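You operate a simulated robot arm through the tools that you are given. There is no shell and no other tool. Be economical: measure what you need, move in short steps, check, and stop when the job is done.

You run a simulated two-armed robot. Do the job below in one go: nothing can be reset, and whatever is moved stays where it is left.

TASK
Take the striped cloth from the top of the side table and lay it out flat on the open top of the cabinet table.

It is judged by the outcome, as a careful person would: the job done as asked, and still so three seconds after it is handed in. It fails if anything else is knocked over, pushed out of place, dropped, spilled or broken. Flat cloth is picked up by pressing the open fingertips on it (5 to 10 N) and closing them slowly along it; thin cloth reads only 2 to 8 mm in the jaws.

THE ROBOT
Two 7-joint arms with two-finger parallel grippers on one trunk, on a base that drives. Base frame: it is fixed to the floor where the robot stands at the start and does not move with it; the origin is under the middle of the robot, x ahead of it, y to its left, z up. Lengths are in mm, angles in degrees, forces in N, time in s.
The left shoulder is at the start at [70, 163, 1045], the right one opposite. With the tool pointing down near the work surface each hand reaches from about 400 to 880 mm from the robot's upright axis, wherever it stands, measured 20 degrees to its own side. Places, roughly: open top of the cabinet table [1300, 0, 900]. Payload 3.43 kg a hand.
The TCP of each hand is the grasp point between the finger pads, 34 mm short of the fingertips. In the tool frame z runs along the fingers and y along their closing line. The gripper opens to 128 mm. The fingers are 24 mm wide and 12 mm thick; the gripper's body (48 by 130 mm) begins 96 mm behind the TCP.
Orientation is that of the tool frame in the base frame, as a unit quaternion [x, y, z, w]. With the fingers straight down and closing along the base's y, the tool's x points along the base's -x, its y along +y and its z along -z.

THE INTERFACE
- The arms move only by the tool apply_moves. It takes "left_plan", "right_plan" or both (then of equal length, played together; a hand with none holds still); each is a list of rows, each a list of 7 numbers: the shift along the tool's x, y, z in mm, then the turn, a rotation vector about the tool's x, y, z in degrees, then the closure in counts, from 0 (fully open) to 255 (shut). In form: [[tx, ty, tz, wx, wy, wz, grip], ...]. A call has 1 to 20 rows; each row shifts and turns the commanded pose from where the row before left it, along the tool's axes as they then stand. Each row takes 0.2 s and may step no farther than 50 mm and 8.6 degrees from the row before; otherwise, or with a gripper value out of range, the whole call is refused. Where a pose cannot be reached the arm comes as near as it can. A force on the tool above 40 N (or 10 N above the force at the start of the call, whichever is more), or a blocked arm, ends the call early, and 0.2 s more pass. Each finger travels about 153 mm/s and halts on what it meets, pressing with about 34 N; the grip force reading is that of the motor and also rises with nothing between the fingers. The clock runs only during rows and for 0.2 s after the last one: add rows that do not move to give the fingers time. The reply holds the time, the measured pose of the TCP, the force on the tool along the base axes, the opening and the grip force, in the units named above and with some noise, and new pictures: "pictures" is both (left out), scene, wrist or none (wrist: the cameras of the hands that moved).
- Cameras (640 x 400 px; columns grow to the right, rows downward): "scene" is now at [142.4, -6.4, 1290.5]; the picture's right is [-0.07, -1.00, 0.00], its down [-0.41, 0.03, -0.91] and it looks along [0.91, -0.06, -0.41] (base axes); focal length 214 px, centre (320, 200). "left" rides on the left gripper at [76, 11, -160] in its tool frame; the picture's right is [-0.15, 0.99, 0.00], its down [-0.88, -0.13, -0.46] and it looks along [-0.45, -0.07, 0.89] (tool axes); focal length 234 px, centre (320, 200). "right" rides on the right gripper at [76, -11, -160] in its tool frame; the picture's right is [0.15, 0.99, 0.00], its down [-0.88, 0.13, -0.46] and it looks along [-0.45, 0.07, 0.89] (tool axes); focal length 234 px, centre (320, 200). There is no depth. A picture from a camera that has moved, and an enlarged one, comes with that camera's place and axes in the base frame and with its lens.
- move_column(by): slides the trunk up (or, below 0, down) by that many mm; the arms and the scene camera ride with it, the base frame stays. It gives what a move gives, with no picture.
- roll_base(legs): drives the robot by 1 to 6 legs, each [ahead, left, turn to the left] in mm, mm and degrees, along the robot's own axes; the way and the turn of a leg run together, so that a leg with both is an arc; at most 1500 mm and 180 degrees a leg. The arms and the cameras ride along, it lands a little off, and it stops where it bumps. It gives what a move gives, and a new picture of the scene camera.
- aim_head(pan, tilt): turns the head with the scene camera to pan (to the left, within 86 degrees either way) and tilt (down, from -29 to 69), counted from straight ahead of the robot. It gives what a move gives, and a new picture of the scene camera.
- zoom(camera, box): a new picture of the part [left, top, right, bottom] of that camera's present view, enlarged. The clock stands still meanwhile.
- sign_off(): hands the job in; it is judged then, once.

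Work in short steps. Places have to be worked out from the pictures, the camera data and where the tool is seen: move nearer, look again, correct. Check each grasp and each placing, and mend what went wrong. You have 120 turns and 260 pictures in all, those below and enlarged ones among them. Open the grippers and draw the arms clear of the work before you hand the job in, unless the task says otherwise; then end with one line.

The tools are called after "Call:" as a command line: name --argument value ..., lists and objects as JSON in quotes. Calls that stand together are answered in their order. apply_moves: Moves the arms, as the interface text tells. Its arguments: {"type":"object","properties":{"left_plan":{"type":"array","items":{"type":"array","items":{"type":"number"}}},"right_plan":{"type":"array","items":{"type":"array","items":{"type":"number"}}},"pictures":{"type":"string","enum":["both","scene","wrist","none"]}},"required":[]} The other tools are called the same way: move_column (by) slides the trunk up or down; roll_base (legs) drives the base; aim_head (pan, tilt) turns the head that bears the scene camera; zoom (camera, box) takes an enlarged picture of a part of a camera's view; sign_off () hands the job in.

At the start:

```text
clock: 0.0
left_tcp_pos: [639.4, 210.4, 1218.7]
left_ee_rot: [-0.001, 1.0, 0.0, 0.001]
left_wrist_force: [-0.6, -0.2, 0.1]
left_width: 128.1
left_grasp_force: 0.0
right_tcp_pos: [703.2, -260.3, 1146.6]
right_ee_rot: [0.0, 1.0, 0.0, 0.0]
right_wrist_force: [1.1, -1.2, -0.1]
right_width: 128.0
right_grasp_force: 0.0
trunk travel left (down, up): [-525.0, 415.0]
robot x, y, heading: [1.7, -0.8, 0.0]
head pan, tilt: [-3.9, 24.0]
```

scene: 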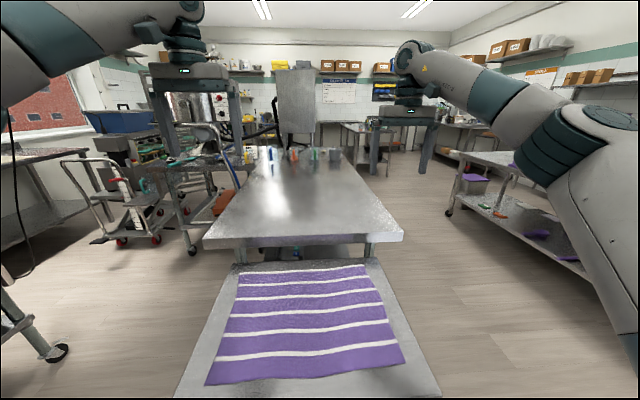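
right: 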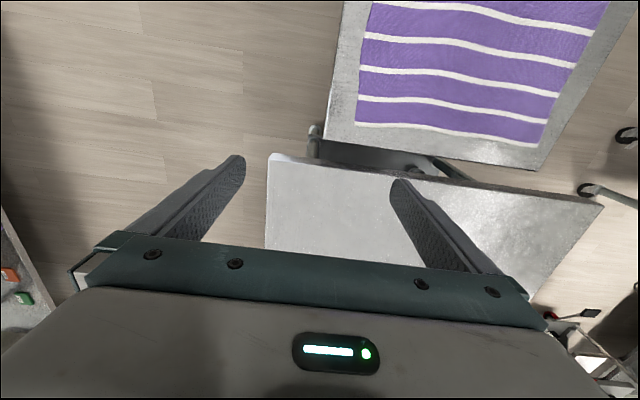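
left: 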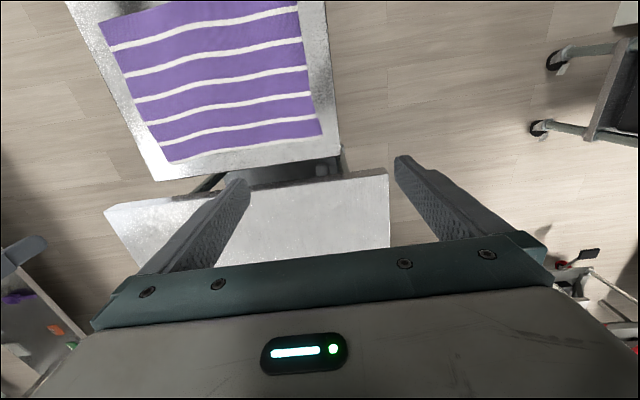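

The cloth lies on the side table right in front of me (I triangulate x≈400–690, y≈±210, z≈780–800), with the cabinet table behind it. I'll look around to the right and get a detailed view of the cloth.

Call:
aim_head --pan -50 --tilt 30

Call:
aim_head --pan 0 --tilt 50

```text
clock: 1.1
left_tcp_pos: [639.0, 210.0, 1217.6]
left_ee_rot: [-0.001, 1.0, 0.0, 0.0]
left_wrist_force: [0.9, -0.9, 0.2]
left_width: 128.2
left_grasp_force: 0.0
right_tcp_pos: [702.2, -260.0, 1145.5]
right_ee_rot: [-0.001, 1.0, 0.0, 0.0]
right_wrist_force: [0.8, 0.0, -0.7]
right_width: 127.9
right_grasp_force: 0.0
trunk travel left (down, up): [-525.0, 415.0]
robot x, y, heading: [-2.1, -1.0, 0.2]
head pan, tilt: [-50.0, 30.0]
camera scene: at [108.4, -69.3, 1280.9], right [-0.77, -0.64, 0.0], down [-0.32, 0.38, -0.87], along [0.56, -0.66, -0.5], focal length 214 px, centre (320, 200)
```

scene: 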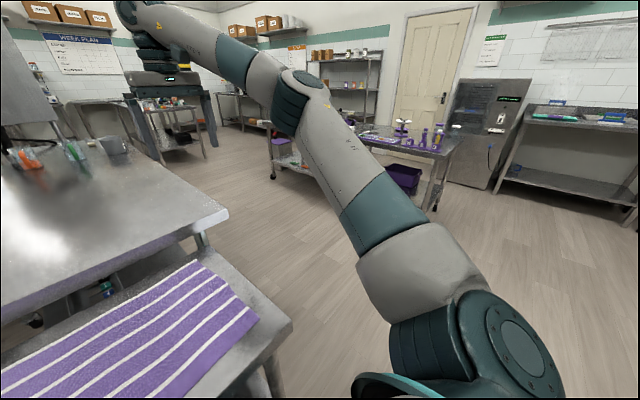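

```text
clock: 2.3
left_tcp_pos: [639.3, 209.1, 1217.1]
left_ee_rot: [-0.001, 1.0, -0.001, 0.0]
left_wrist_force: [0.2, -0.8, 0.0]
left_width: 127.9
left_grasp_force: 0.1
right_tcp_pos: [703.1, -260.7, 1146.8]
right_ee_rot: [0.0, 1.0, -0.001, 0.0]
right_wrist_force: [-0.7, 0.8, -0.1]
right_width: 128.2
right_grasp_force: 0.0
trunk travel left (down, up): [-525.0, 415.0]
robot x, y, heading: [3.2, -0.7, -0.0]
head pan, tilt: [0.0, 50.0]
camera scene: at [127.2, -0.2, 1251.4], right [0.0, -1.0, 0.0], down [-0.77, 0.0, -0.64], along [0.64, 0.0, -0.77], focal length 214 px, centre (320, 200)
```

scene: 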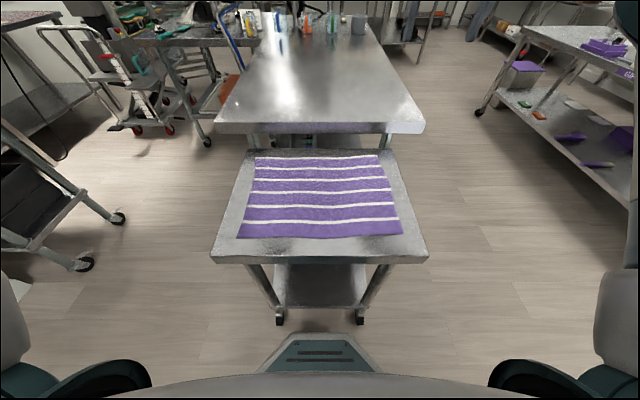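

Floor to the right is open, so I can later carry the cloth around to the long side of the cabinet table. Now I bring both hands over the far corners of the cloth, still about 70 mm+ above it, half-open.

Call:
apply_moves --left_plan '[[-3.6, -4.4, 39, 0, 0, 0, 115], [-3.6, -4.4, 39, 0, 0, 0, 115], [-3.6, -4.4, 39, 0, 0, 0, 115], [-3.6, -4.4, 39, 0, 0, 0, 115], [-3.6, -4.4, 39, 0, 0, 0, 115], [-3.6, -4.4, 39, 0, 0, 0, 115], [-3.6, -4.4, 39, 0, 0, 0, 115], [-3.6, -4.4, 39, 0, 0, 0, 115]]' --right_plan '[[4.6, 11.9, 30, 0, 0, 0, 115], [4.6, 11.9, 30, 0, 0, 0, 115], [4.6, 11.9, 30, 0, 0, 0, 115], [4.6, 11.9, 30, 0, 0, 0, 115], [4.6, 11.9, 30, 0, 0, 0, 115], [4.6, 11.9, 30, 0, 0, 0, 115], [4.6, 11.9, 30, 0, 0, 0, 115], [4.6, 11.9, 30, 0, 0, 0, 115]]'

```text
clock: 4.1
left_tcp_pos: [668.0, 176.7, 902.7]
left_ee_rot: [-0.001, 1.0, 0.0, 0.0]
left_wrist_force: [0.1, 0.1, -1.1]
left_width: 70.0
left_grasp_force: 0.1
right_tcp_pos: [665.8, -165.6, 904.6]
right_ee_rot: [0.0, 1.0, 0.0, -0.001]
right_wrist_force: [0.0, 0.1, 0.0]
right_width: 70.1
right_grasp_force: 0.0
trunk travel left (down, up): [-525.0, 415.0]
robot x, y, heading: [1.2, -1.2, -0.1]
head pan, tilt: [0.0, 50.0]
camera scene: at [128.6, 0.1, 1251.3], right [0.0, -1.0, 0.0], down [-0.77, 0.0, -0.64], along [0.64, 0.0, -0.77], focal length 214 px, centre (320, 200)
camera right: at [590.4, -176.9, 1064.1], right [-0.15, 0.99, 0.0], down [0.88, 0.13, 0.45], along [0.45, 0.07, -0.89], focal length 234 px, centre (320, 200)
camera left: at [593.4, 187.7, 1063.9], right [0.14, 0.99, 0.0], down [0.88, -0.13, 0.46], along [0.45, -0.07, -0.89], focal length 234 px, centre (320, 200)
```

scene: 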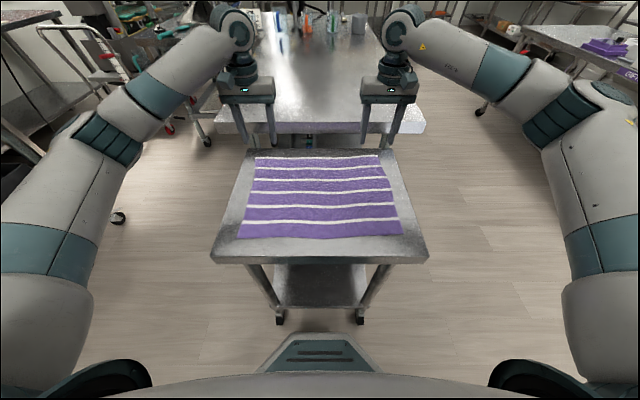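
right: 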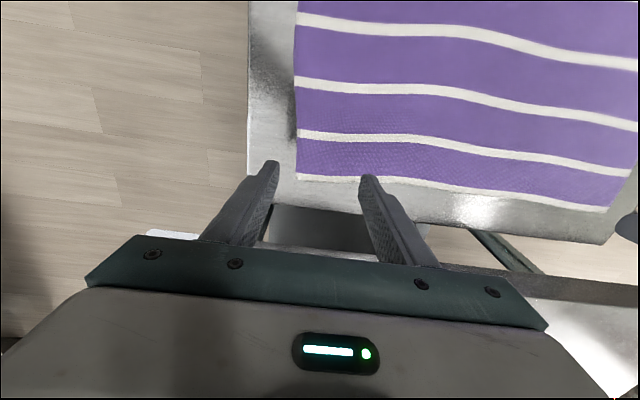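
left: 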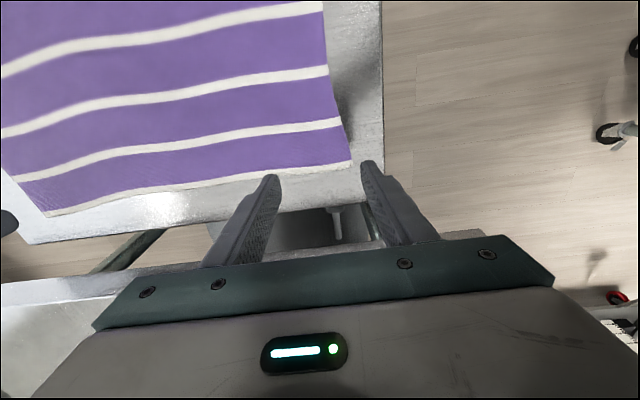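

Consistent triangulation: far edge at x≈690–700, corners y≈+212 and −190, surface z≈795. I shift the hands inboard so both fingers lie on cloth, narrow the opening to ~50 mm, and go down to near the cloth.

Call:
apply_moves --left_plan '[[0, -6, 0, 0, 0, 0, 155], [0, -6, 0, 0, 0, 0, 155], [0, 0, 15, 0, 0, 0, 155], [0, 0, 15, 0, 0, 0, 155], [0, 0, 15, 0, 0, 0, 155], [0, 0, 8, 0, 0, 0, 155]]' --right_plan '[[-4, 10, 0, 0, 0, 0, 155], [-2, 10, 0, 0, 0, 0, 155], [0, 0, 15, 0, 0, 0, 155], [0, 0, 15, 0, 0, 0, 155], [0, 0, 15, 0, 0, 0, 155], [0, 0, 10, 0, 0, 0, 155]]'

```text
clock: 5.5
left_tcp_pos: [667.0, 163.5, 851.3]
left_ee_rot: [0.0, 1.0, 0.0, 0.001]
left_wrist_force: [-0.3, 0.3, -0.1]
left_width: 50.2
left_grasp_force: 0.0
right_tcp_pos: [671.1, -145.3, 850.1]
right_ee_rot: [0.0, 1.0, 0.0, 0.0]
right_wrist_force: [-0.4, 0.5, -0.3]
right_width: 50.3
right_grasp_force: 0.1
trunk travel left (down, up): [-525.0, 415.0]
robot x, y, heading: [-0.8, -3.1, -0.2]
head pan, tilt: [0.0, 50.0]
camera scene: at [127.4, -0.1, 1251.4], right [0.0, -1.0, 0.0], down [-0.77, 0.0, -0.64], along [0.64, 0.0, -0.77], focal length 214 px, centre (320, 200)
camera right: at [596.0, -157.1, 1009.8], right [-0.15, 0.99, 0.0], down [0.88, 0.13, 0.46], along [0.45, 0.07, -0.89], focal length 234 px, centre (320, 200)
camera left: at [591.8, 174.9, 1012.6], right [0.15, 0.99, 0.0], down [0.88, -0.13, 0.46], along [0.45, -0.07, -0.89], focal length 234 px, centre (320, 200)
```

scene: 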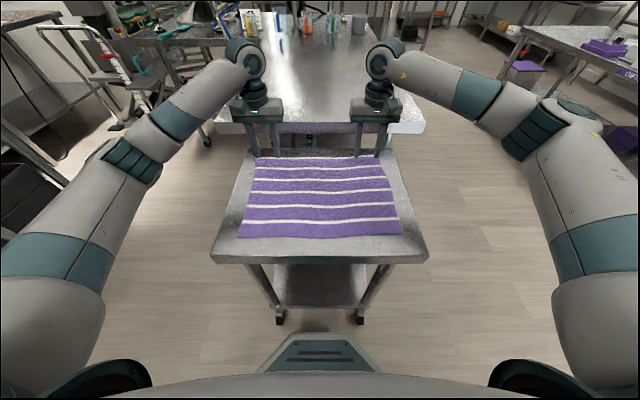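
right: 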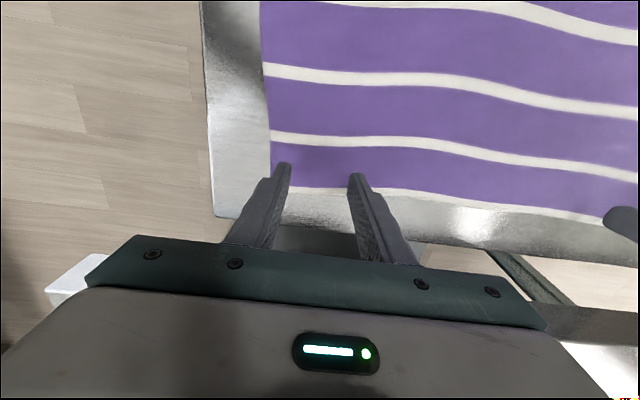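
left: 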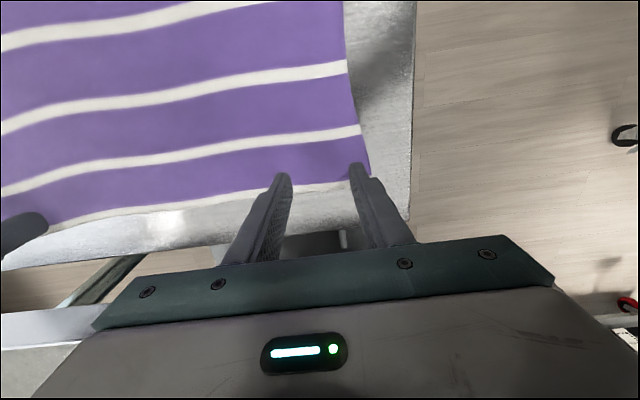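

Fingers are above cloth near the corners. I now descend in small steps feeling for contact.

Call:
apply_moves --left_plan '[[0, 0, 5, 0, 0, 0, 155], [0, 0, 5, 0, 0, 0, 155], [0, 0, 5, 0, 0, 0, 155]]' --right_plan '[[0, 0, 5, 0, 0, 0, 155], [0, 0, 5, 0, 0, 0, 155], [0, 0, 5, 0, 0, 0, 155]]' --pictures "none"

Call:
apply_moves --left_plan '[[0, 0, 3, 0, 0, 0, 155], [0, 0, 3, 0, 0, 0, 155]]' --right_plan '[[0, 0, 3, 0, 0, 0, 155], [0, 0, 3, 0, 0, 0, 155]]' --pictures "wrist"

```text
clock: 6.3
left_tcp_pos: [666.4, 161.9, 837.5]
left_ee_rot: [-0.001, 1.0, 0.0, 0.001]
left_wrist_force: [0.7, 0.3, 0.3]
left_width: 49.8
left_grasp_force: 0.0
right_tcp_pos: [670.7, -146.0, 836.2]
right_ee_rot: [-0.001, 1.0, 0.001, -0.001]
right_wrist_force: [0.3, 1.1, 1.3]
right_width: 50.1
right_grasp_force: 0.0
trunk travel left (down, up): [-525.0, 415.0]
robot x, y, heading: [-0.9, -3.1, -0.0]
head pan, tilt: [0.0, 50.0]
```

```text
clock: 6.9
left_tcp_pos: [664.7, 163.1, 836.0]
left_ee_rot: [0.0, 1.0, 0.0, 0.002]
left_wrist_force: [2.5, -0.4, 13.3]
left_width: 50.4
left_grasp_force: 0.1
right_tcp_pos: [670.0, -144.2, 836.1]
right_ee_rot: [0.001, 1.0, 0.001, 0.004]
right_wrist_force: [5.7, -0.5, 28.3]
right_width: 50.2
right_grasp_force: 0.0
trunk travel left (down, up): [-525.0, 415.0]
robot x, y, heading: [-1.7, -0.1, 0.1]
head pan, tilt: [0.0, 50.0]
camera right: at [593.5, -157.3, 994.5], right [-0.15, 0.99, 0.0], down [0.88, 0.13, 0.46], along [0.46, 0.07, -0.89], focal length 234 px, centre (320, 200)
camera left: at [589.1, 174.9, 995.5], right [0.15, 0.99, 0.0], down [0.88, -0.13, 0.46], along [0.46, -0.07, -0.89], focal length 234 px, centre (320, 200)
```

right: 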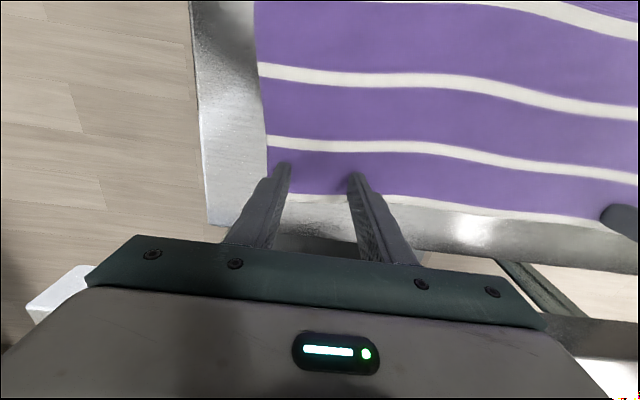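
left: 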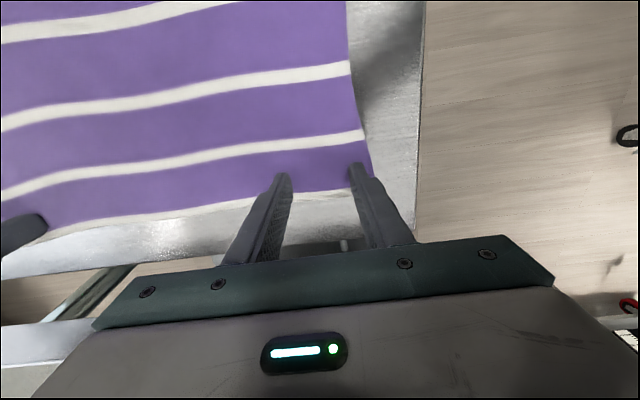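

Contact at about z≈802 (left 13 N, right 28 N). I ease to ~8 N each and then close slowly.

Call:
apply_moves --left_plan '[[0, 0, -1, 0, 0, 0, 155], [0, 0, 0, 0, 0, 0, 155]]' --right_plan '[[0, 0, -3.5, 0, 0, 0, 155], [0, 0, 0, 0, 0, 0, 155]]' --pictures "none"

```text
clock: 7.5
left_tcp_pos: [665.0, 162.3, 834.7]
left_ee_rot: [-0.001, 1.0, -0.001, 0.003]
left_wrist_force: [2.1, 0.8, 19.8]
left_width: 50.3
left_grasp_force: 0.0
right_tcp_pos: [669.5, -144.3, 834.5]
right_ee_rot: [0.0, 1.0, 0.0, 0.001]
right_wrist_force: [2.8, 1.2, 18.6]
right_width: 49.8
right_grasp_force: 0.1
trunk travel left (down, up): [-525.0, 415.0]
robot x, y, heading: [2.3, 1.6, 0.2]
head pan, tilt: [0.0, 50.0]
```

Call:
apply_moves --left_plan '[[0, 0, -2, 0, 0, 0, 155], [0, 0, 0, 0, 0, 0, 155]]' --right_plan '[[0, 0, -1.5, 0, 0, 0, 155], [0, 0, 0, 0, 0, 0, 155]]' --pictures "none"

```text
clock: 8.1
left_tcp_pos: [665.7, 163.1, 836.1]
left_ee_rot: [-0.001, 1.0, -0.001, 0.0]
left_wrist_force: [-0.1, 2.3, 12.5]
left_width: 50.2
left_grasp_force: 0.1
right_tcp_pos: [669.3, -143.5, 834.8]
right_ee_rot: [0.0, 1.0, 0.0, 0.001]
right_wrist_force: [0.9, 1.1, 12.2]
right_width: 50.2
right_grasp_force: 0.1
trunk travel left (down, up): [-525.0, 415.0]
robot x, y, heading: [-3.2, 0.7, 0.1]
head pan, tilt: [0.0, 50.0]
```

Both at ~12 N; I ease 0.7 mm more and close slowly.

Call:
apply_moves --left_plan '[[0, 0, -0.8, 0, 0, 0, 158], [0, 0, 0, 0, 0, 0, 164], [0, 0, 0, 0, 0, 0, 170], [0, 0, 0, 0, 0, 0, 176], [0, 0, 0, 0, 0, 0, 182], [0, 0, 0, 0, 0, 0, 188], [0, 0, 0, 0, 0, 0, 194], [0, 0, 0, 0, 0, 0, 200], [0, 0, 0, 0, 0, 0, 206], [0, 0, 0, 0, 0, 0, 212], [0, 0, 0, 0, 0, 0, 218], [0, 0, 0, 0, 0, 0, 224], [0, 0, 0, 0, 0, 0, 230], [0, 0, 0, 0, 0, 0, 236], [0, 0, 0, 0, 0, 0, 242], [0, 0, 0, 0, 0, 0, 248], [0, 0, 0, 0, 0, 0, 255], [0, 0, 0, 0, 0, 0, 255]]' --right_plan '[[0, 0, -0.8, 0, 0, 0, 158], [0, 0, 0, 0, 0, 0, 164], [0, 0, 0, 0, 0, 0, 170], [0, 0, 0, 0, 0, 0, 176], [0, 0, 0, 0, 0, 0, 182], [0, 0, 0, 0, 0, 0, 188], [0, 0, 0, 0, 0, 0, 194], [0, 0, 0, 0, 0, 0, 200], [0, 0, 0, 0, 0, 0, 206], [0, 0, 0, 0, 0, 0, 212], [0, 0, 0, 0, 0, 0, 218], [0, 0, 0, 0, 0, 0, 224], [0, 0, 0, 0, 0, 0, 230], [0, 0, 0, 0, 0, 0, 236], [0, 0, 0, 0, 0, 0, 242], [0, 0, 0, 0, 0, 0, 248], [0, 0, 0, 0, 0, 0, 255], [0, 0, 0, 0, 0, 0, 255]]'

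```text
clock: 11.9
left_tcp_pos: [667.1, 163.2, 835.6]
left_ee_rot: [-0.001, 1.0, 0.0, 0.0]
left_wrist_force: [0.3, -0.3, 5.1]
left_width: 0.0
left_grasp_force: 32.9
right_tcp_pos: [671.4, -145.6, 835.4]
right_ee_rot: [0.0, 1.0, 0.0, 0.0]
right_wrist_force: [-0.7, 0.1, 3.0]
right_width: 2.5
right_grasp_force: 34.1
trunk travel left (down, up): [-525.0, 415.0]
robot x, y, heading: [0.7, 0.7, -0.2]
head pan, tilt: [0.0, 50.0]
camera scene: at [126.3, -0.1, 1251.5], right [0.0, -1.0, 0.0], down [-0.77, 0.0, -0.64], along [0.64, 0.0, -0.77], focal length 214 px, centre (320, 200)
camera right: at [595.2, -157.4, 995.4], right [-0.15, 0.99, 0.0], down [0.88, 0.13, 0.46], along [0.45, 0.07, -0.89], focal length 234 px, centre (320, 200)
camera left: at [591.3, 174.3, 996.0], right [0.15, 0.99, 0.0], down [0.88, -0.13, 0.46], along [0.45, -0.07, -0.89], focal length 234 px, centre (320, 200)
```

scene: 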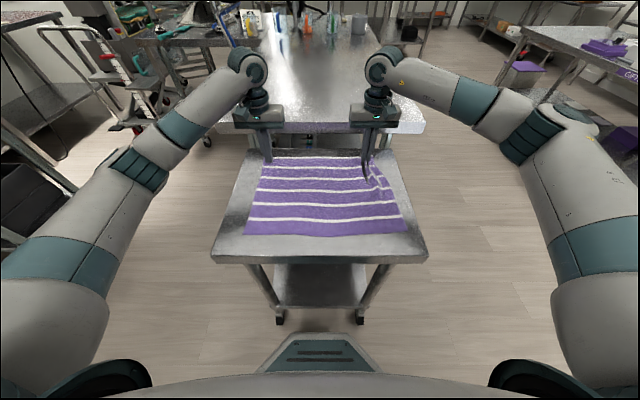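
right: 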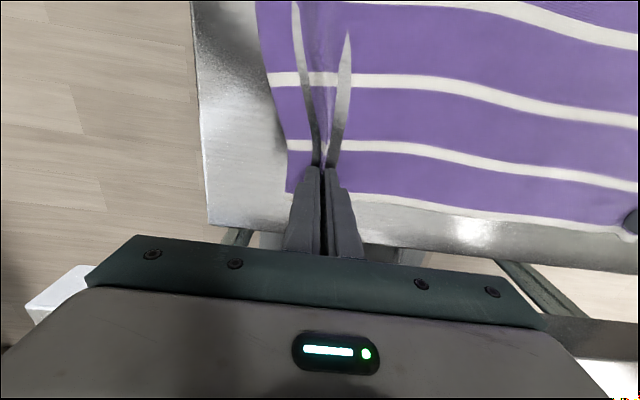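
left: 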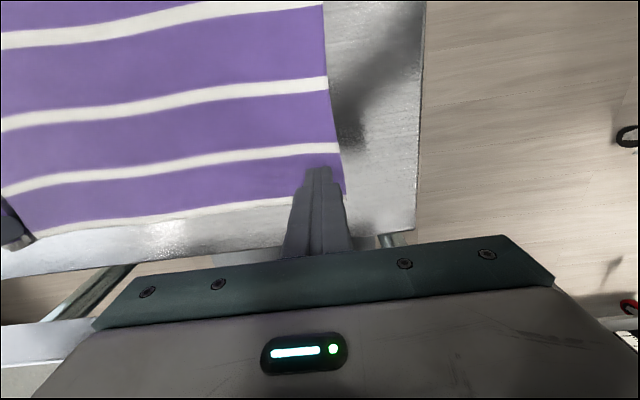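

Right hand holds cloth (2.5 mm); left slipped off (0 mm), the left corner is now at y≈181. I lift the left hand, open it, shift it inward and press again.

Call:
apply_moves --left_plan '[[0, 0, -12, 0, 0, 0, 255], [0, -10, 0, 0, 0, 0, 150], [3, -10, 0, 0, 0, 0, 150], [2, -10, 0, 0, 0, 0, 150], [0, 0, 7, 0, 0, 0, 150], [0, 0, 3, 0, 0, 0, 150], [0, 0, 1, 0, 0, 0, 150]]' --pictures "wrist"

Call:
apply_moves --left_plan '[[0, 0, 1.2, 0, 0, 0, 150], [0, 0, 0, 0, 0, 0, 150]]' --pictures "none"

```text
clock: 13.5
left_tcp_pos: [661.7, 132.7, 836.6]
left_ee_rot: [-0.001, 1.0, -0.001, 0.001]
left_wrist_force: [-1.1, -0.1, 0.0]
left_width: 52.5
left_grasp_force: 0.1
right_tcp_pos: [671.0, -145.7, 834.6]
right_ee_rot: [0.0, 1.0, 0.0, 0.0]
right_wrist_force: [0.5, -0.3, 4.3]
right_width: 2.3
right_grasp_force: 34.0
trunk travel left (down, up): [-525.0, 415.0]
robot x, y, heading: [2.2, -1.6, 0.0]
head pan, tilt: [0.0, 50.0]
camera left: at [586.7, 144.5, 996.7], right [0.14, 0.99, 0.0], down [0.88, -0.13, 0.46], along [0.45, -0.07, -0.89], focal length 234 px, centre (320, 200)
```

left: 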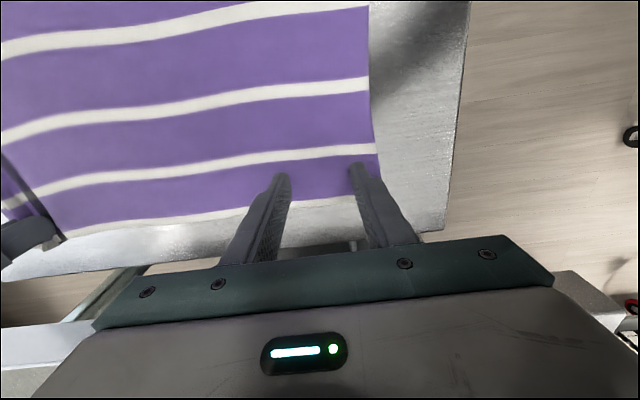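

```text
clock: 14.1
left_tcp_pos: [661.8, 133.0, 835.7]
left_ee_rot: [0.0, 1.0, 0.0, 0.001]
left_wrist_force: [-0.1, 0.4, 3.9]
left_width: 52.4
left_grasp_force: 0.0
right_tcp_pos: [671.8, -145.8, 835.3]
right_ee_rot: [0.0, 1.0, 0.001, 0.0]
right_wrist_force: [0.2, 0.2, 4.5]
right_width: 2.5
right_grasp_force: 33.9
trunk travel left (down, up): [-525.0, 415.0]
robot x, y, heading: [1.3, -0.8, -0.1]
head pan, tilt: [0.0, 50.0]
```

Call:
apply_moves --left_plan '[[0, 0, 1.2, 0, 0, 0, 150], [0, 0, 0, 0, 0, 0, 156], [0, 0, 0, 0, 0, 0, 162], [0, 0, 0, 0, 0, 0, 168], [0, 0, 0, 0, 0, 0, 174], [0, 0, 0, 0, 0, 0, 180], [0, 0, 0, 0, 0, 0, 186], [0, 0, 0, 0, 0, 0, 192], [0, 0, 0, 0, 0, 0, 198], [0, 0, 0, 0, 0, 0, 204], [0, 0, 0, 0, 0, 0, 210], [0, 0, 0, 0, 0, 0, 216], [0, 0, 0, 0, 0, 0, 222], [0, 0, 0, 0, 0, 0, 228], [0, 0, 0, 0, 0, 0, 234], [0, 0, 0, 0, 0, 0, 240], [0, 0, 0, 0, 0, 0, 246], [0, 0, 0, 0, 0, 0, 255], [0, 0, 0, 0, 0, 0, 255]]' --pictures "wrist"

```text
clock: 18.1
left_tcp_pos: [661.8, 131.4, 835.1]
left_ee_rot: [0.0, 1.0, -0.001, 0.002]
left_wrist_force: [0.3, -13.9, 23.8]
left_width: 2.6
left_grasp_force: 33.6
right_tcp_pos: [669.4, -144.5, 837.6]
right_ee_rot: [0.0, 1.0, 0.001, 0.001]
right_wrist_force: [0.4, 13.9, -0.8]
right_width: 2.4
right_grasp_force: 34.0
trunk travel left (down, up): [-525.0, 415.0]
robot x, y, heading: [-2.5, 2.8, 0.1]
head pan, tilt: [0.0, 50.0]
camera left: at [585.2, 143.9, 995.6], right [0.15, 0.99, 0.0], down [0.88, -0.13, 0.46], along [0.45, -0.07, -0.89], focal length 234 px, centre (320, 200)
```

left: 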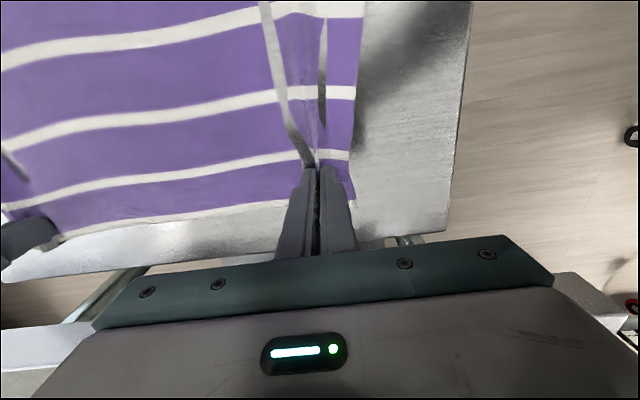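

Both hands hold cloth (2.6 and 2.4 mm). I relieve the tension slightly and lift straight up with a small backward drift.

Call:
apply_moves --left_plan '[[0, -2, -5, 0, 0, 0, 255], [0, -1, -10, 0, 0, 0, 255], [2, 0, -20, 0, 0, 0, 255], [2, 0, -20, 0, 0, 0, 255], [2, 0, -25, 0, 0, 0, 255], [2, 0, -25, 0, 0, 0, 255], [2, 0, -25, 0, 0, 0, 255], [2, 0, -25, 0, 0, 0, 255]]' --right_plan '[[0, 2, -5, 0, 0, 0, 255], [0, 1, -10, 0, 0, 0, 255], [2, 0, -20, 0, 0, 0, 255], [2, 0, -20, 0, 0, 0, 255], [2, 0, -25, 0, 0, 0, 255], [2, 0, -25, 0, 0, 0, 255], [2, 0, -25, 0, 0, 0, 255], [2, 0, -25, 0, 0, 0, 255]]' --pictures "scene"

```text
clock: 19.9
left_tcp_pos: [648.6, 129.9, 989.1]
left_ee_rot: [0.0, 1.0, -0.001, 0.0]
left_wrist_force: [-0.1, -6.8, -1.6]
left_width: 2.6
left_grasp_force: 33.6
right_tcp_pos: [658.0, -144.1, 992.2]
right_ee_rot: [0.0, 1.0, 0.0, 0.0]
right_wrist_force: [-0.8, 7.5, -0.3]
right_width: 2.5
right_grasp_force: 34.4
trunk travel left (down, up): [-525.0, 415.0]
robot x, y, heading: [0.4, -0.6, 0.2]
head pan, tilt: [0.0, 50.0]
camera scene: at [126.1, -0.1, 1251.4], right [0.0, -1.0, 0.0], down [-0.77, 0.0, -0.64], along [0.64, 0.0, -0.77], focal length 214 px, centre (320, 200)
```

scene: 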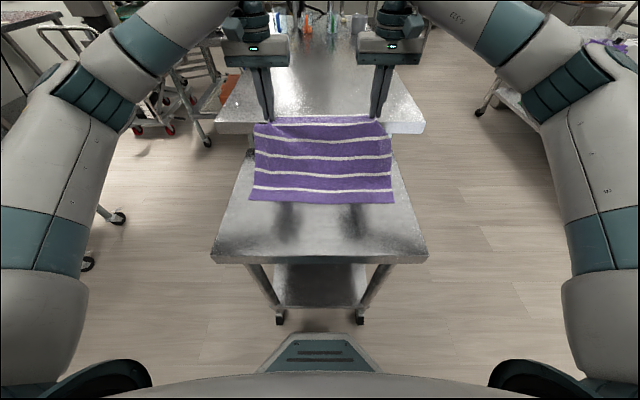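

Lift is clean and the cloth is held evenly. I raise another 220 mm and draw it back a bit.

Call:
apply_moves --left_plan '[[6, 0, -25, 0, 0, 0, 255], [6, 0, -25, 0, 0, 0, 255], [6, 0, -25, 0, 0, 0, 255], [6, 0, -25, 0, 0, 0, 255], [6, 0, -25, 0, 0, 0, 255], [6, 0, -25, 0, 0, 0, 255], [6, 0, -25, 0, 0, 0, 255], [6, 0, -25, 0, 0, 0, 255], [6, 0, -20, 0, 0, 0, 255]]' --right_plan '[[7, 0, -25, 0, 0, 0, 255], [7, 0, -25, 0, 0, 0, 255], [7, 0, -25, 0, 0, 0, 255], [7, 0, -25, 0, 0, 0, 255], [7, 0, -25, 0, 0, 0, 255], [7, 0, -25, 0, 0, 0, 255], [7, 0, -25, 0, 0, 0, 255], [7, 0, -25, 0, 0, 0, 255], [7, 0, -20, 0, 0, 0, 255]]' --pictures "scene"

Call:
aim_head --pan -80 --tilt 45

```text
clock: 21.9
left_tcp_pos: [595.4, 128.5, 1210.2]
left_ee_rot: [0.001, 1.0, -0.001, 0.002]
left_wrist_force: [-0.3, -5.4, 0.0]
left_width: 2.4
left_grasp_force: 34.0
right_tcp_pos: [594.8, -143.3, 1212.4]
right_ee_rot: [-0.001, 1.0, 0.002, 0.0]
right_wrist_force: [-0.7, 5.0, -1.4]
right_width: 2.2
right_grasp_force: 33.9
trunk travel left (down, up): [-525.0, 415.0]
robot x, y, heading: [-0.2, 1.8, -0.2]
head pan, tilt: [0.0, 50.0]
camera scene: at [125.6, -0.2, 1251.5], right [0.0, -1.0, 0.0], down [-0.77, 0.0, -0.64], along [0.64, 0.0, -0.77], focal length 214 px, centre (320, 200)
```

scene: 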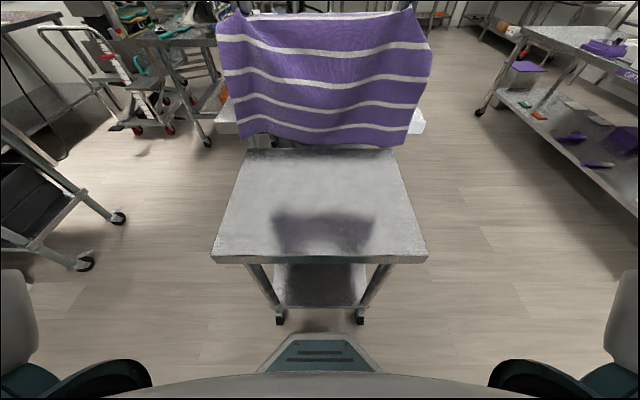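

```text
clock: 23.4
left_tcp_pos: [596.4, 129.7, 1208.5]
left_ee_rot: [0.0, 1.0, 0.0, 0.0]
left_wrist_force: [0.3, -5.1, -0.1]
left_width: 2.3
left_grasp_force: 33.8
right_tcp_pos: [596.9, -143.6, 1211.7]
right_ee_rot: [-0.001, 1.0, 0.001, 0.0]
right_wrist_force: [0.3, 5.3, -1.0]
right_width: 2.4
right_grasp_force: 34.4
trunk travel left (down, up): [-525.0, 415.0]
robot x, y, heading: [4.8, 0.1, 0.0]
head pan, tilt: [-80.0, 45.0]
camera scene: at [64.3, -80.2, 1258.3], right [-0.98, -0.17, 0.0], down [-0.12, 0.7, -0.71], along [0.12, -0.7, -0.71], focal length 214 px, centre (320, 200)
```

scene: 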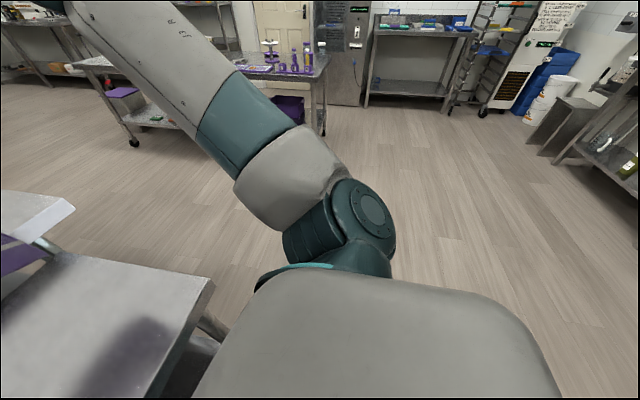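

The cloth hangs cleanly and the floor on the right is wide open. I back off, strafe right, and drive ahead along the cabinet table's right side.

Call:
roll_base --legs '[[-150, 0, 0], [0, -1150, 0], [1350, 0, 0]]'

```text
clock: 36.7
left_tcp_pos: [1813.4, -1020.8, 1208.8]
left_ee_rot: [-0.002, 1.0, 0.0, 0.0]
left_wrist_force: [-0.2, -5.5, 0.1]
left_width: 2.3
left_grasp_force: 34.1
right_tcp_pos: [1814.6, -1294.5, 1210.9]
right_ee_rot: [-0.001, 1.0, 0.0, 0.0]
right_wrist_force: [0.3, 4.7, -0.2]
right_width: 2.4
right_grasp_force: 33.7
trunk travel left (down, up): [-525.0, 415.0]
robot x, y, heading: [1215.6, -1152.5, -0.0]
head pan, tilt: [-80.0, 45.0]
camera scene: at [1281.2, -1232.0, 1258.3], right [-0.98, -0.18, 0.0], down [-0.12, 0.7, -0.71], along [0.12, -0.7, -0.71], focal length 214 px, centre (320, 200)
```

scene: 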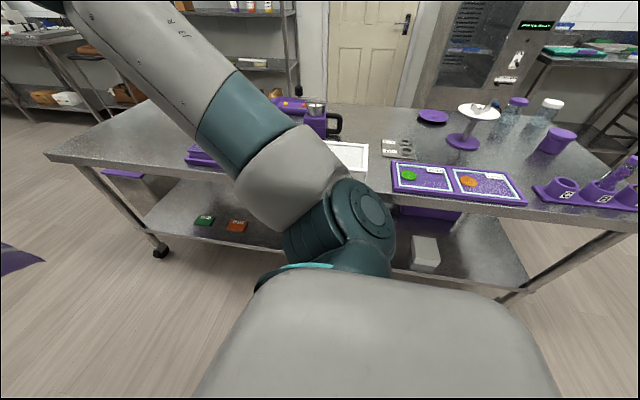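

The drive landed well; the right-hand table is ~600 mm away. I turn left 90° in place, watching forward.

Call:
aim_head --pan 0 --tilt 45

Call:
roll_base --legs '[[0, 0, 90]]'

```text
clock: 38.3
left_tcp_pos: [1812.7, -1021.2, 1209.8]
left_ee_rot: [-0.002, 1.0, 0.0, 0.0]
left_wrist_force: [0.0, -5.8, -0.4]
left_width: 2.2
left_grasp_force: 34.1
right_tcp_pos: [1813.7, -1293.8, 1210.8]
right_ee_rot: [-0.001, 1.0, 0.0, 0.0]
right_wrist_force: [0.5, 5.3, 0.1]
right_width: 2.1
right_grasp_force: 33.6
trunk travel left (down, up): [-525.0, 415.0]
robot x, y, heading: [1213.5, -1153.0, -0.1]
head pan, tilt: [0.0, 45.0]
camera scene: at [1348.2, -1151.9, 1258.3], right [0.0, -1.0, 0.0], down [-0.71, 0.0, -0.71], along [0.71, 0.0, -0.71], focal length 214 px, centre (320, 200)
```

scene: 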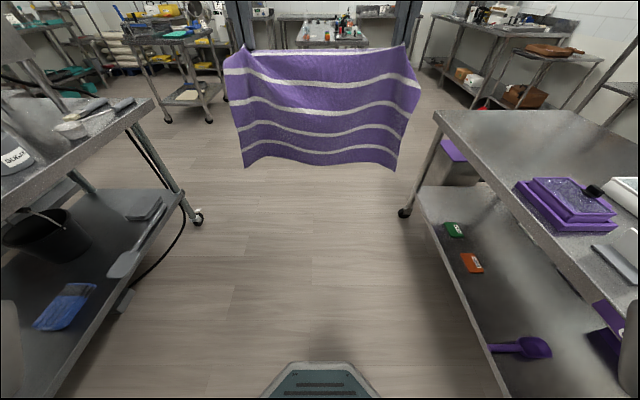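

```text
clock: 42.5
left_tcp_pos: [1075.0, -557.3, 1210.5]
left_ee_rot: [0.714, -0.7, 0.001, 0.0]
left_wrist_force: [4.7, 1.1, 0.7]
left_width: 2.3
left_grasp_force: 34.2
right_tcp_pos: [1345.6, -551.2, 1210.3]
right_ee_rot: [0.714, -0.7, 0.0, 0.001]
right_wrist_force: [-4.8, -0.4, -0.5]
right_width: 2.3
right_grasp_force: 34.5
trunk travel left (down, up): [-525.0, 415.0]
robot x, y, heading: [1216.4, -1152.0, 91.1]
head pan, tilt: [0.0, 45.0]
camera scene: at [1213.7, -1020.4, 1258.3], right [1.0, 0.02, 0.0], down [0.01, -0.71, -0.71], along [-0.01, 0.71, -0.71], focal length 214 px, centre (320, 200)
```

scene: 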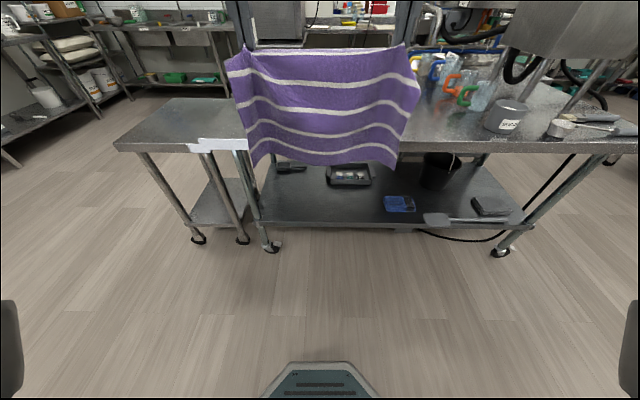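

The cloth is facing the cabinet table, whose top seems z≈850–880, x≈760–1750 clear (cups beyond x≈1800). I raise the trunk 70 mm for clearance and drive forward with a small heading correction.

Call:
move_column --by 70

Call:
roll_base --legs '[[300, 0, -1]]'

```text
clock: 43.6
left_tcp_pos: [1075.6, -558.3, 1279.2]
left_ee_rot: [0.715, -0.699, 0.0, 0.0]
left_wrist_force: [5.3, 0.3, 0.5]
left_width: 2.1
left_grasp_force: 34.6
right_tcp_pos: [1346.5, -551.5, 1280.3]
right_ee_rot: [0.714, -0.7, 0.0, 0.0]
right_wrist_force: [-5.0, 0.7, -0.6]
right_width: 2.1
right_grasp_force: 34.6
trunk travel left (down, up): [-595.0, 345.0]
robot x, y, heading: [1218.0, -1149.9, 91.5]
head pan, tilt: [0.0, 45.0]
```

```text
clock: 45.6
left_tcp_pos: [1082.1, -258.1, 1279.5]
left_ee_rot: [0.708, -0.706, 0.0, 0.0]
left_wrist_force: [5.5, -0.1, 0.2]
left_width: 2.3
left_grasp_force: 33.7
right_tcp_pos: [1354.2, -257.6, 1281.8]
right_ee_rot: [0.707, -0.707, -0.001, -0.001]
right_wrist_force: [-5.5, 0.6, -0.4]
right_width: 2.1
right_grasp_force: 33.7
trunk travel left (down, up): [-595.0, 345.0]
robot x, y, heading: [1213.7, -854.6, 90.0]
head pan, tilt: [0.0, 45.0]
camera scene: at [1212.9, -723.1, 1328.4], right [1.0, 0.0, 0.0], down [0.0, -0.71, -0.71], along [0.0, 0.71, -0.71], focal length 214 px, centre (320, 200)
```

scene: 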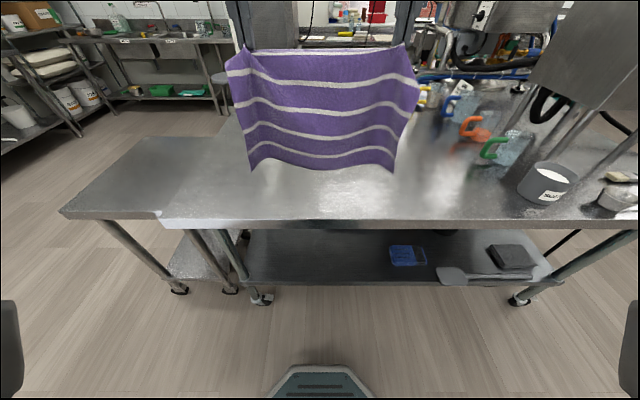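

Edge and height agree (top z≈850, near edge y≈−320, corner x≈746). I drive 160 mm closer.

Call:
roll_base --legs '[[160, 0, 0]]'

Call:
apply_moves --left_plan '[[-25, 0, 0, 0, 0, 0, 255], [-25, 0, 0, 0, 0, 0, 255], [-25, 0, 0, 0, 0, 0, 255], [-25, 0, 0, 0, 0, 0, 255], [-25, 0, 0, 0, 0, 0, 255], [-25, 0, 0, 0, 0, 0, 255], [-25, 0, 0, 0, 0, 0, 255], [-25, 0, 5, 0, 0, 0, 255], [0, 0, 5, 0, 0, 0, 255]]' --right_plan '[[-25, 0, 0, 0, 0, 0, 255], [-25, 0, 0, 0, 0, 0, 255], [-25, 0, 0, 0, 0, 0, 255], [-25, 0, 0, 0, 0, 0, 255], [-25, 0, 0, 0, 0, 0, 255], [-25, 0, 0, 0, 0, 0, 255], [-25, 0, 0, 0, 0, 0, 255], [-25, 0, 5, 0, 0, 0, 255], [0, 0, 5, 0, 0, 0, 255]]'

```text
clock: 47.1
left_tcp_pos: [1082.5, -100.1, 1279.6]
left_ee_rot: [0.707, -0.707, 0.0, 0.0]
left_wrist_force: [3.7, 0.1, 0.3]
left_width: 2.3
left_grasp_force: 33.7
right_tcp_pos: [1353.3, -99.2, 1282.2]
right_ee_rot: [0.708, -0.707, -0.001, -0.001]
right_wrist_force: [-3.7, -0.8, 0.1]
right_width: 2.3
right_grasp_force: 34.2
trunk travel left (down, up): [-595.0, 345.0]
robot x, y, heading: [1215.2, -692.5, 90.0]
head pan, tilt: [0.0, 45.0]
camera scene: at [1212.6, -564.1, 1328.5], right [1.0, 0.0, 0.0], down [0.0, -0.71, -0.71], along [0.0, 0.71, -0.71], focal length 214 px, centre (320, 200)
```

scene: 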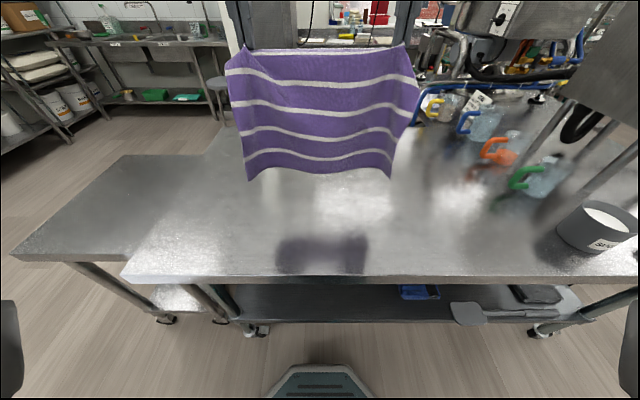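

```text
clock: 49.1
left_tcp_pos: [1096.4, 32.7, 1244.1]
left_ee_rot: [0.709, -0.706, -0.001, -0.003]
left_wrist_force: [0.9, 0.0, 0.1]
left_width: 2.2
left_grasp_force: 33.5
left hand out of reach, approached as far as the arm can: row 5, 6, 7, 8
right_tcp_pos: [1351.9, 44.2, 1236.7]
right_ee_rot: [0.708, -0.706, 0.0, 0.0]
right_wrist_force: [0.2, -0.6, -0.2]
right_width: 2.2
right_grasp_force: 34.0
right hand out of reach, approached as far as the arm can: row 5, 6, 7, 8
trunk travel left (down, up): [-595.0, 345.0]
robot x, y, heading: [1212.0, -696.7, 90.2]
head pan, tilt: [0.0, 45.0]
camera scene: at [1212.7, -564.8, 1328.5], right [1.0, 0.0, 0.0], down [0.0, -0.71, -0.71], along [0.0, 0.71, -0.71], focal length 214 px, centre (320, 200)
camera right: at [1363.2, -32.4, 1395.4], right [-0.99, -0.15, 0.0], down [-0.13, 0.88, 0.46], along [-0.07, 0.45, -0.89], focal length 234 px, centre (320, 200)
camera left: at [1085.5, -43.2, 1403.8], right [-0.99, 0.14, 0.0], down [0.13, 0.88, 0.46], along [0.07, 0.45, -0.89], focal length 234 px, centre (320, 200)
```

scene: 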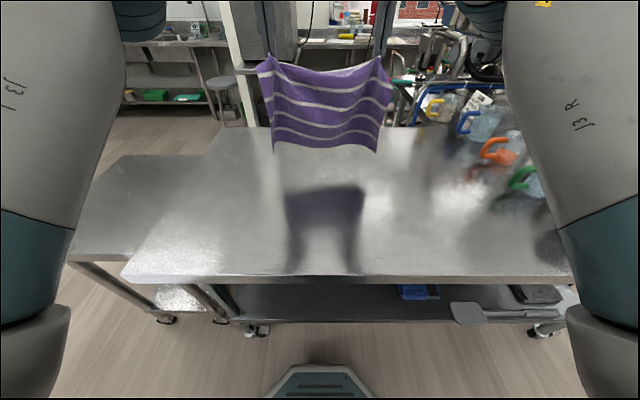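
right: 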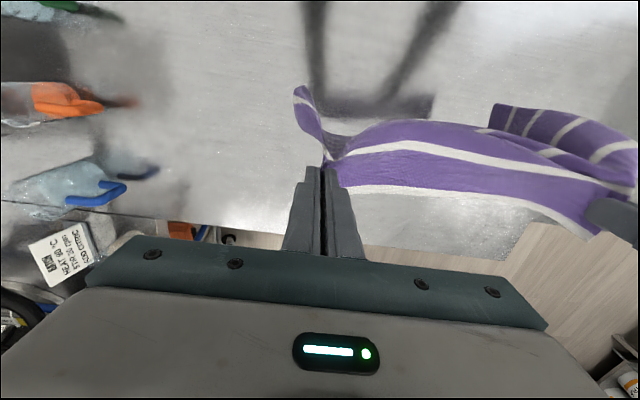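
left: 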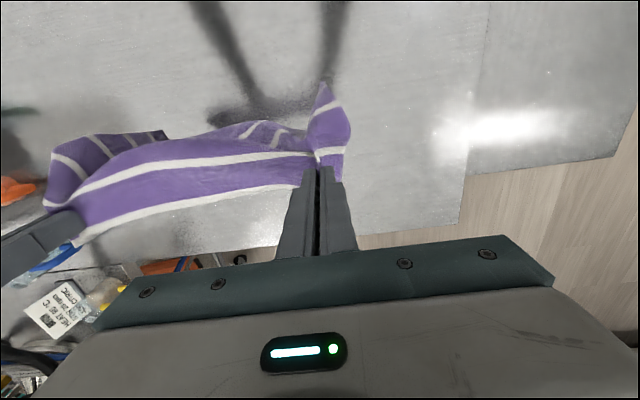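

Reach is limited at this height, so I'll lay the other way: hem down near my side, hands ending far (at low height the reach is longer). First I bring the hands back and see how the commanded pose follows.

Call:
apply_moves --left_plan '[[30, 0, 0, 0, 0, 0, 255], [30, 0, 0, 0, 0, 0, 255], [30, 0, 0, 0, 0, 0, 255], [30, 0, 0, 0, 0, 0, 255], [30, 0, 0, 0, 0, 0, 255]]' --right_plan '[[30, 0, 0, 0, 0, 0, 255], [30, 0, 0, 0, 0, 0, 255], [30, 0, 0, 0, 0, 0, 255], [30, 0, 0, 0, 0, 0, 255], [30, 0, 0, 0, 0, 0, 255]]' --pictures "none"

```text
clock: 50.3
left_tcp_pos: [1097.1, -117.1, 1241.4]
left_ee_rot: [0.708, -0.706, 0.0, -0.002]
left_wrist_force: [0.4, 0.4, -0.2]
left_width: 2.2
left_grasp_force: 33.3
right_tcp_pos: [1353.5, -104.7, 1234.4]
right_ee_rot: [0.708, -0.706, -0.001, -0.001]
right_wrist_force: [0.5, -0.4, -0.6]
right_width: 2.5
right_grasp_force: 34.3
trunk travel left (down, up): [-595.0, 345.0]
robot x, y, heading: [1210.6, -694.9, 89.9]
head pan, tilt: [0.0, 45.0]
```

Call:
apply_moves --left_plan '[[20, 4, 10, 0, 0, 0, 255], [20, 4, 12, 0, 0, 0, 255], [20, 4, 15, 0, 0, 0, 255], [13, 3, 16, 0, 0, 0, 255], [0, 0, 0, 0, 0, 0, 255], [0, 0, 0, 0, 0, 0, 255]]' --right_plan '[[22, 0, 9, 0, 0, 0, 255], [22, 0, 10, 0, 0, 0, 255], [22, 0, 13, 0, 0, 0, 255], [19, 0, 14, 0, 0, 0, 255], [0, 0, 0, 0, 0, 0, 255], [0, 0, 0, 0, 0, 0, 255]]'

```text
clock: 51.7
left_tcp_pos: [1081.1, -189.9, 1188.4]
left_ee_rot: [0.708, -0.706, 0.001, -0.001]
left_wrist_force: [4.3, -0.3, -0.1]
left_width: 1.9
left_grasp_force: 33.7
right_tcp_pos: [1353.8, -187.6, 1188.6]
right_ee_rot: [0.708, -0.707, -0.001, 0.001]
right_wrist_force: [-5.2, 0.1, 0.1]
right_width: 2.2
right_grasp_force: 33.9
trunk travel left (down, up): [-595.0, 345.0]
robot x, y, heading: [1212.5, -692.8, 90.2]
head pan, tilt: [0.0, 45.0]
camera scene: at [1212.6, -562.8, 1328.2], right [1.0, 0.0, 0.0], down [0.0, -0.71, -0.71], along [0.0, 0.71, -0.71], focal length 214 px, centre (320, 200)
camera right: at [1364.9, -265.0, 1349.0], right [-0.99, -0.15, 0.0], down [-0.13, 0.88, 0.46], along [-0.07, 0.45, -0.89], focal length 234 px, centre (320, 200)
camera left: at [1070.4, -264.3, 1349.1], right [-0.99, 0.14, 0.0], down [0.13, 0.88, 0.46], along [0.07, 0.45, -0.89], focal length 234 px, centre (320, 200)
```

scene: 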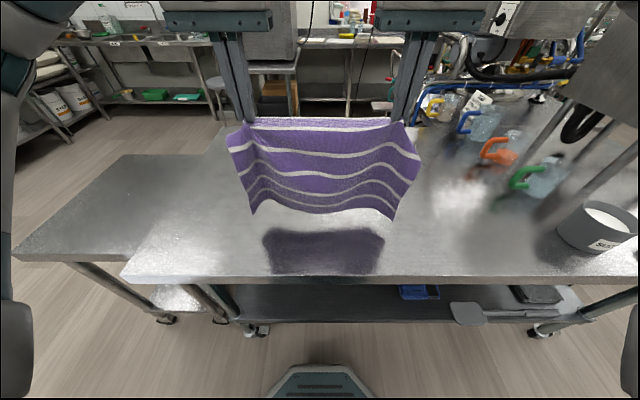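
right: 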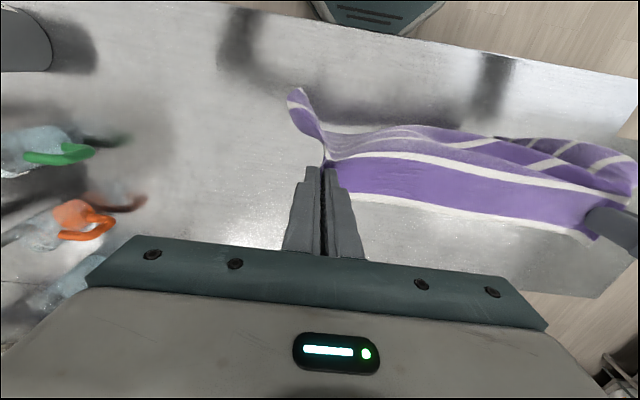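
left: 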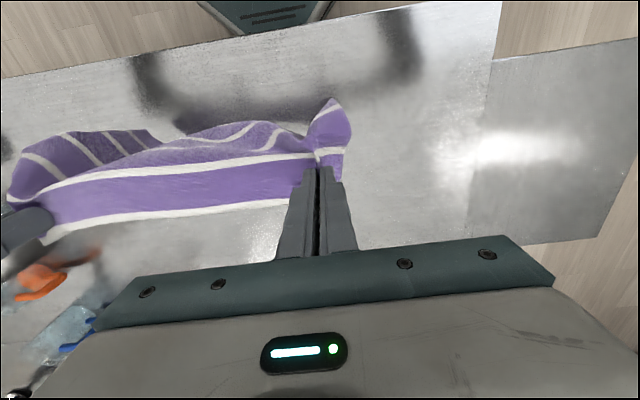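

Hem still ~60 mm above the top. I lower 55 mm and begin to move forward slightly so the hem trails toward me.

Call:
apply_moves --left_plan '[[0, 0, 15, 0, 0, 0, 255], [0, 0, 15, 0, 0, 0, 255], [0, 0, 15, 0, 0, 0, 255], [0, 0, 12, 0, 0, 0, 255], [0, 0, 0, 0, 0, 0, 255], [0, 0, 0, 0, 0, 0, 255]]' --right_plan '[[0, 0, 15, 0, 0, 0, 255], [0, 0, 15, 0, 0, 0, 255], [0, 0, 15, 0, 0, 0, 255], [0, 0, 12, 0, 0, 0, 255], [0, 0, 0, 0, 0, 0, 255], [0, 0, 0, 0, 0, 0, 255]]' --pictures "scene"

Call:
zoom --camera "scene" --box '[180, 100, 480, 290]'

```text
clock: 53.1
left_tcp_pos: [1082.5, -189.3, 1131.4]
left_ee_rot: [0.708, -0.707, 0.0, 0.0]
left_wrist_force: [3.7, 0.1, -0.4]
left_width: 2.1
left_grasp_force: 34.3
right_tcp_pos: [1352.8, -188.1, 1131.5]
right_ee_rot: [0.708, -0.706, -0.001, 0.0]
right_wrist_force: [-3.3, -0.1, 0.4]
right_width: 2.3
right_grasp_force: 33.6
trunk travel left (down, up): [-595.0, 345.0]
robot x, y, heading: [1211.5, -696.3, 89.9]
head pan, tilt: [0.0, 45.0]
camera scene: at [1212.6, -562.6, 1328.2], right [1.0, 0.0, 0.0], down [0.0, -0.71, -0.71], along [0.0, 0.71, -0.71], focal length 214 px, centre (320, 200)
```

scene: 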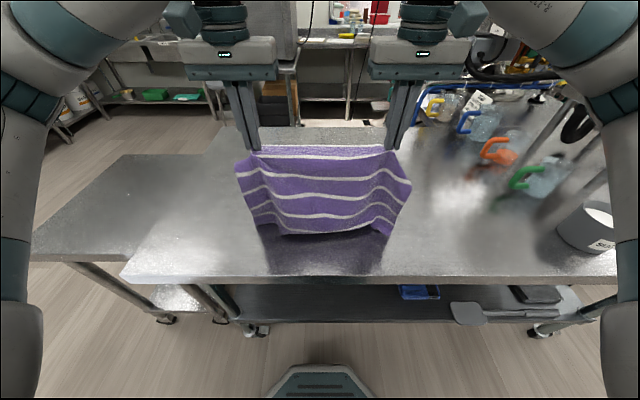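

```text
2.11 times, centred on (330, 195) of scene
camera zoom: at [1212.6, -562.6, 1328.2], right [1.0, 0.0, 0.0], down [0.0, -0.71, -0.71], along [0.0, 0.71, -0.71], focal length 452 px, centre (299, 210)
```

zoom: 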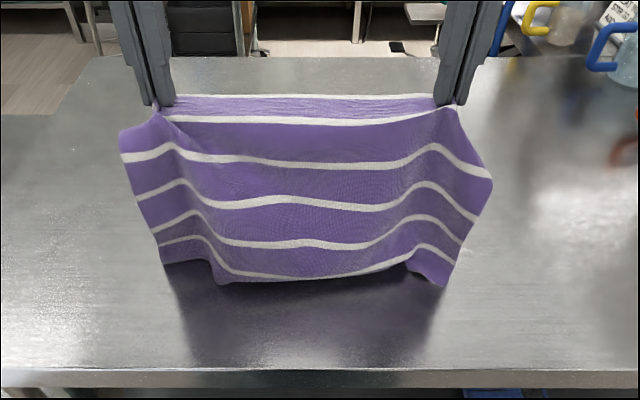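

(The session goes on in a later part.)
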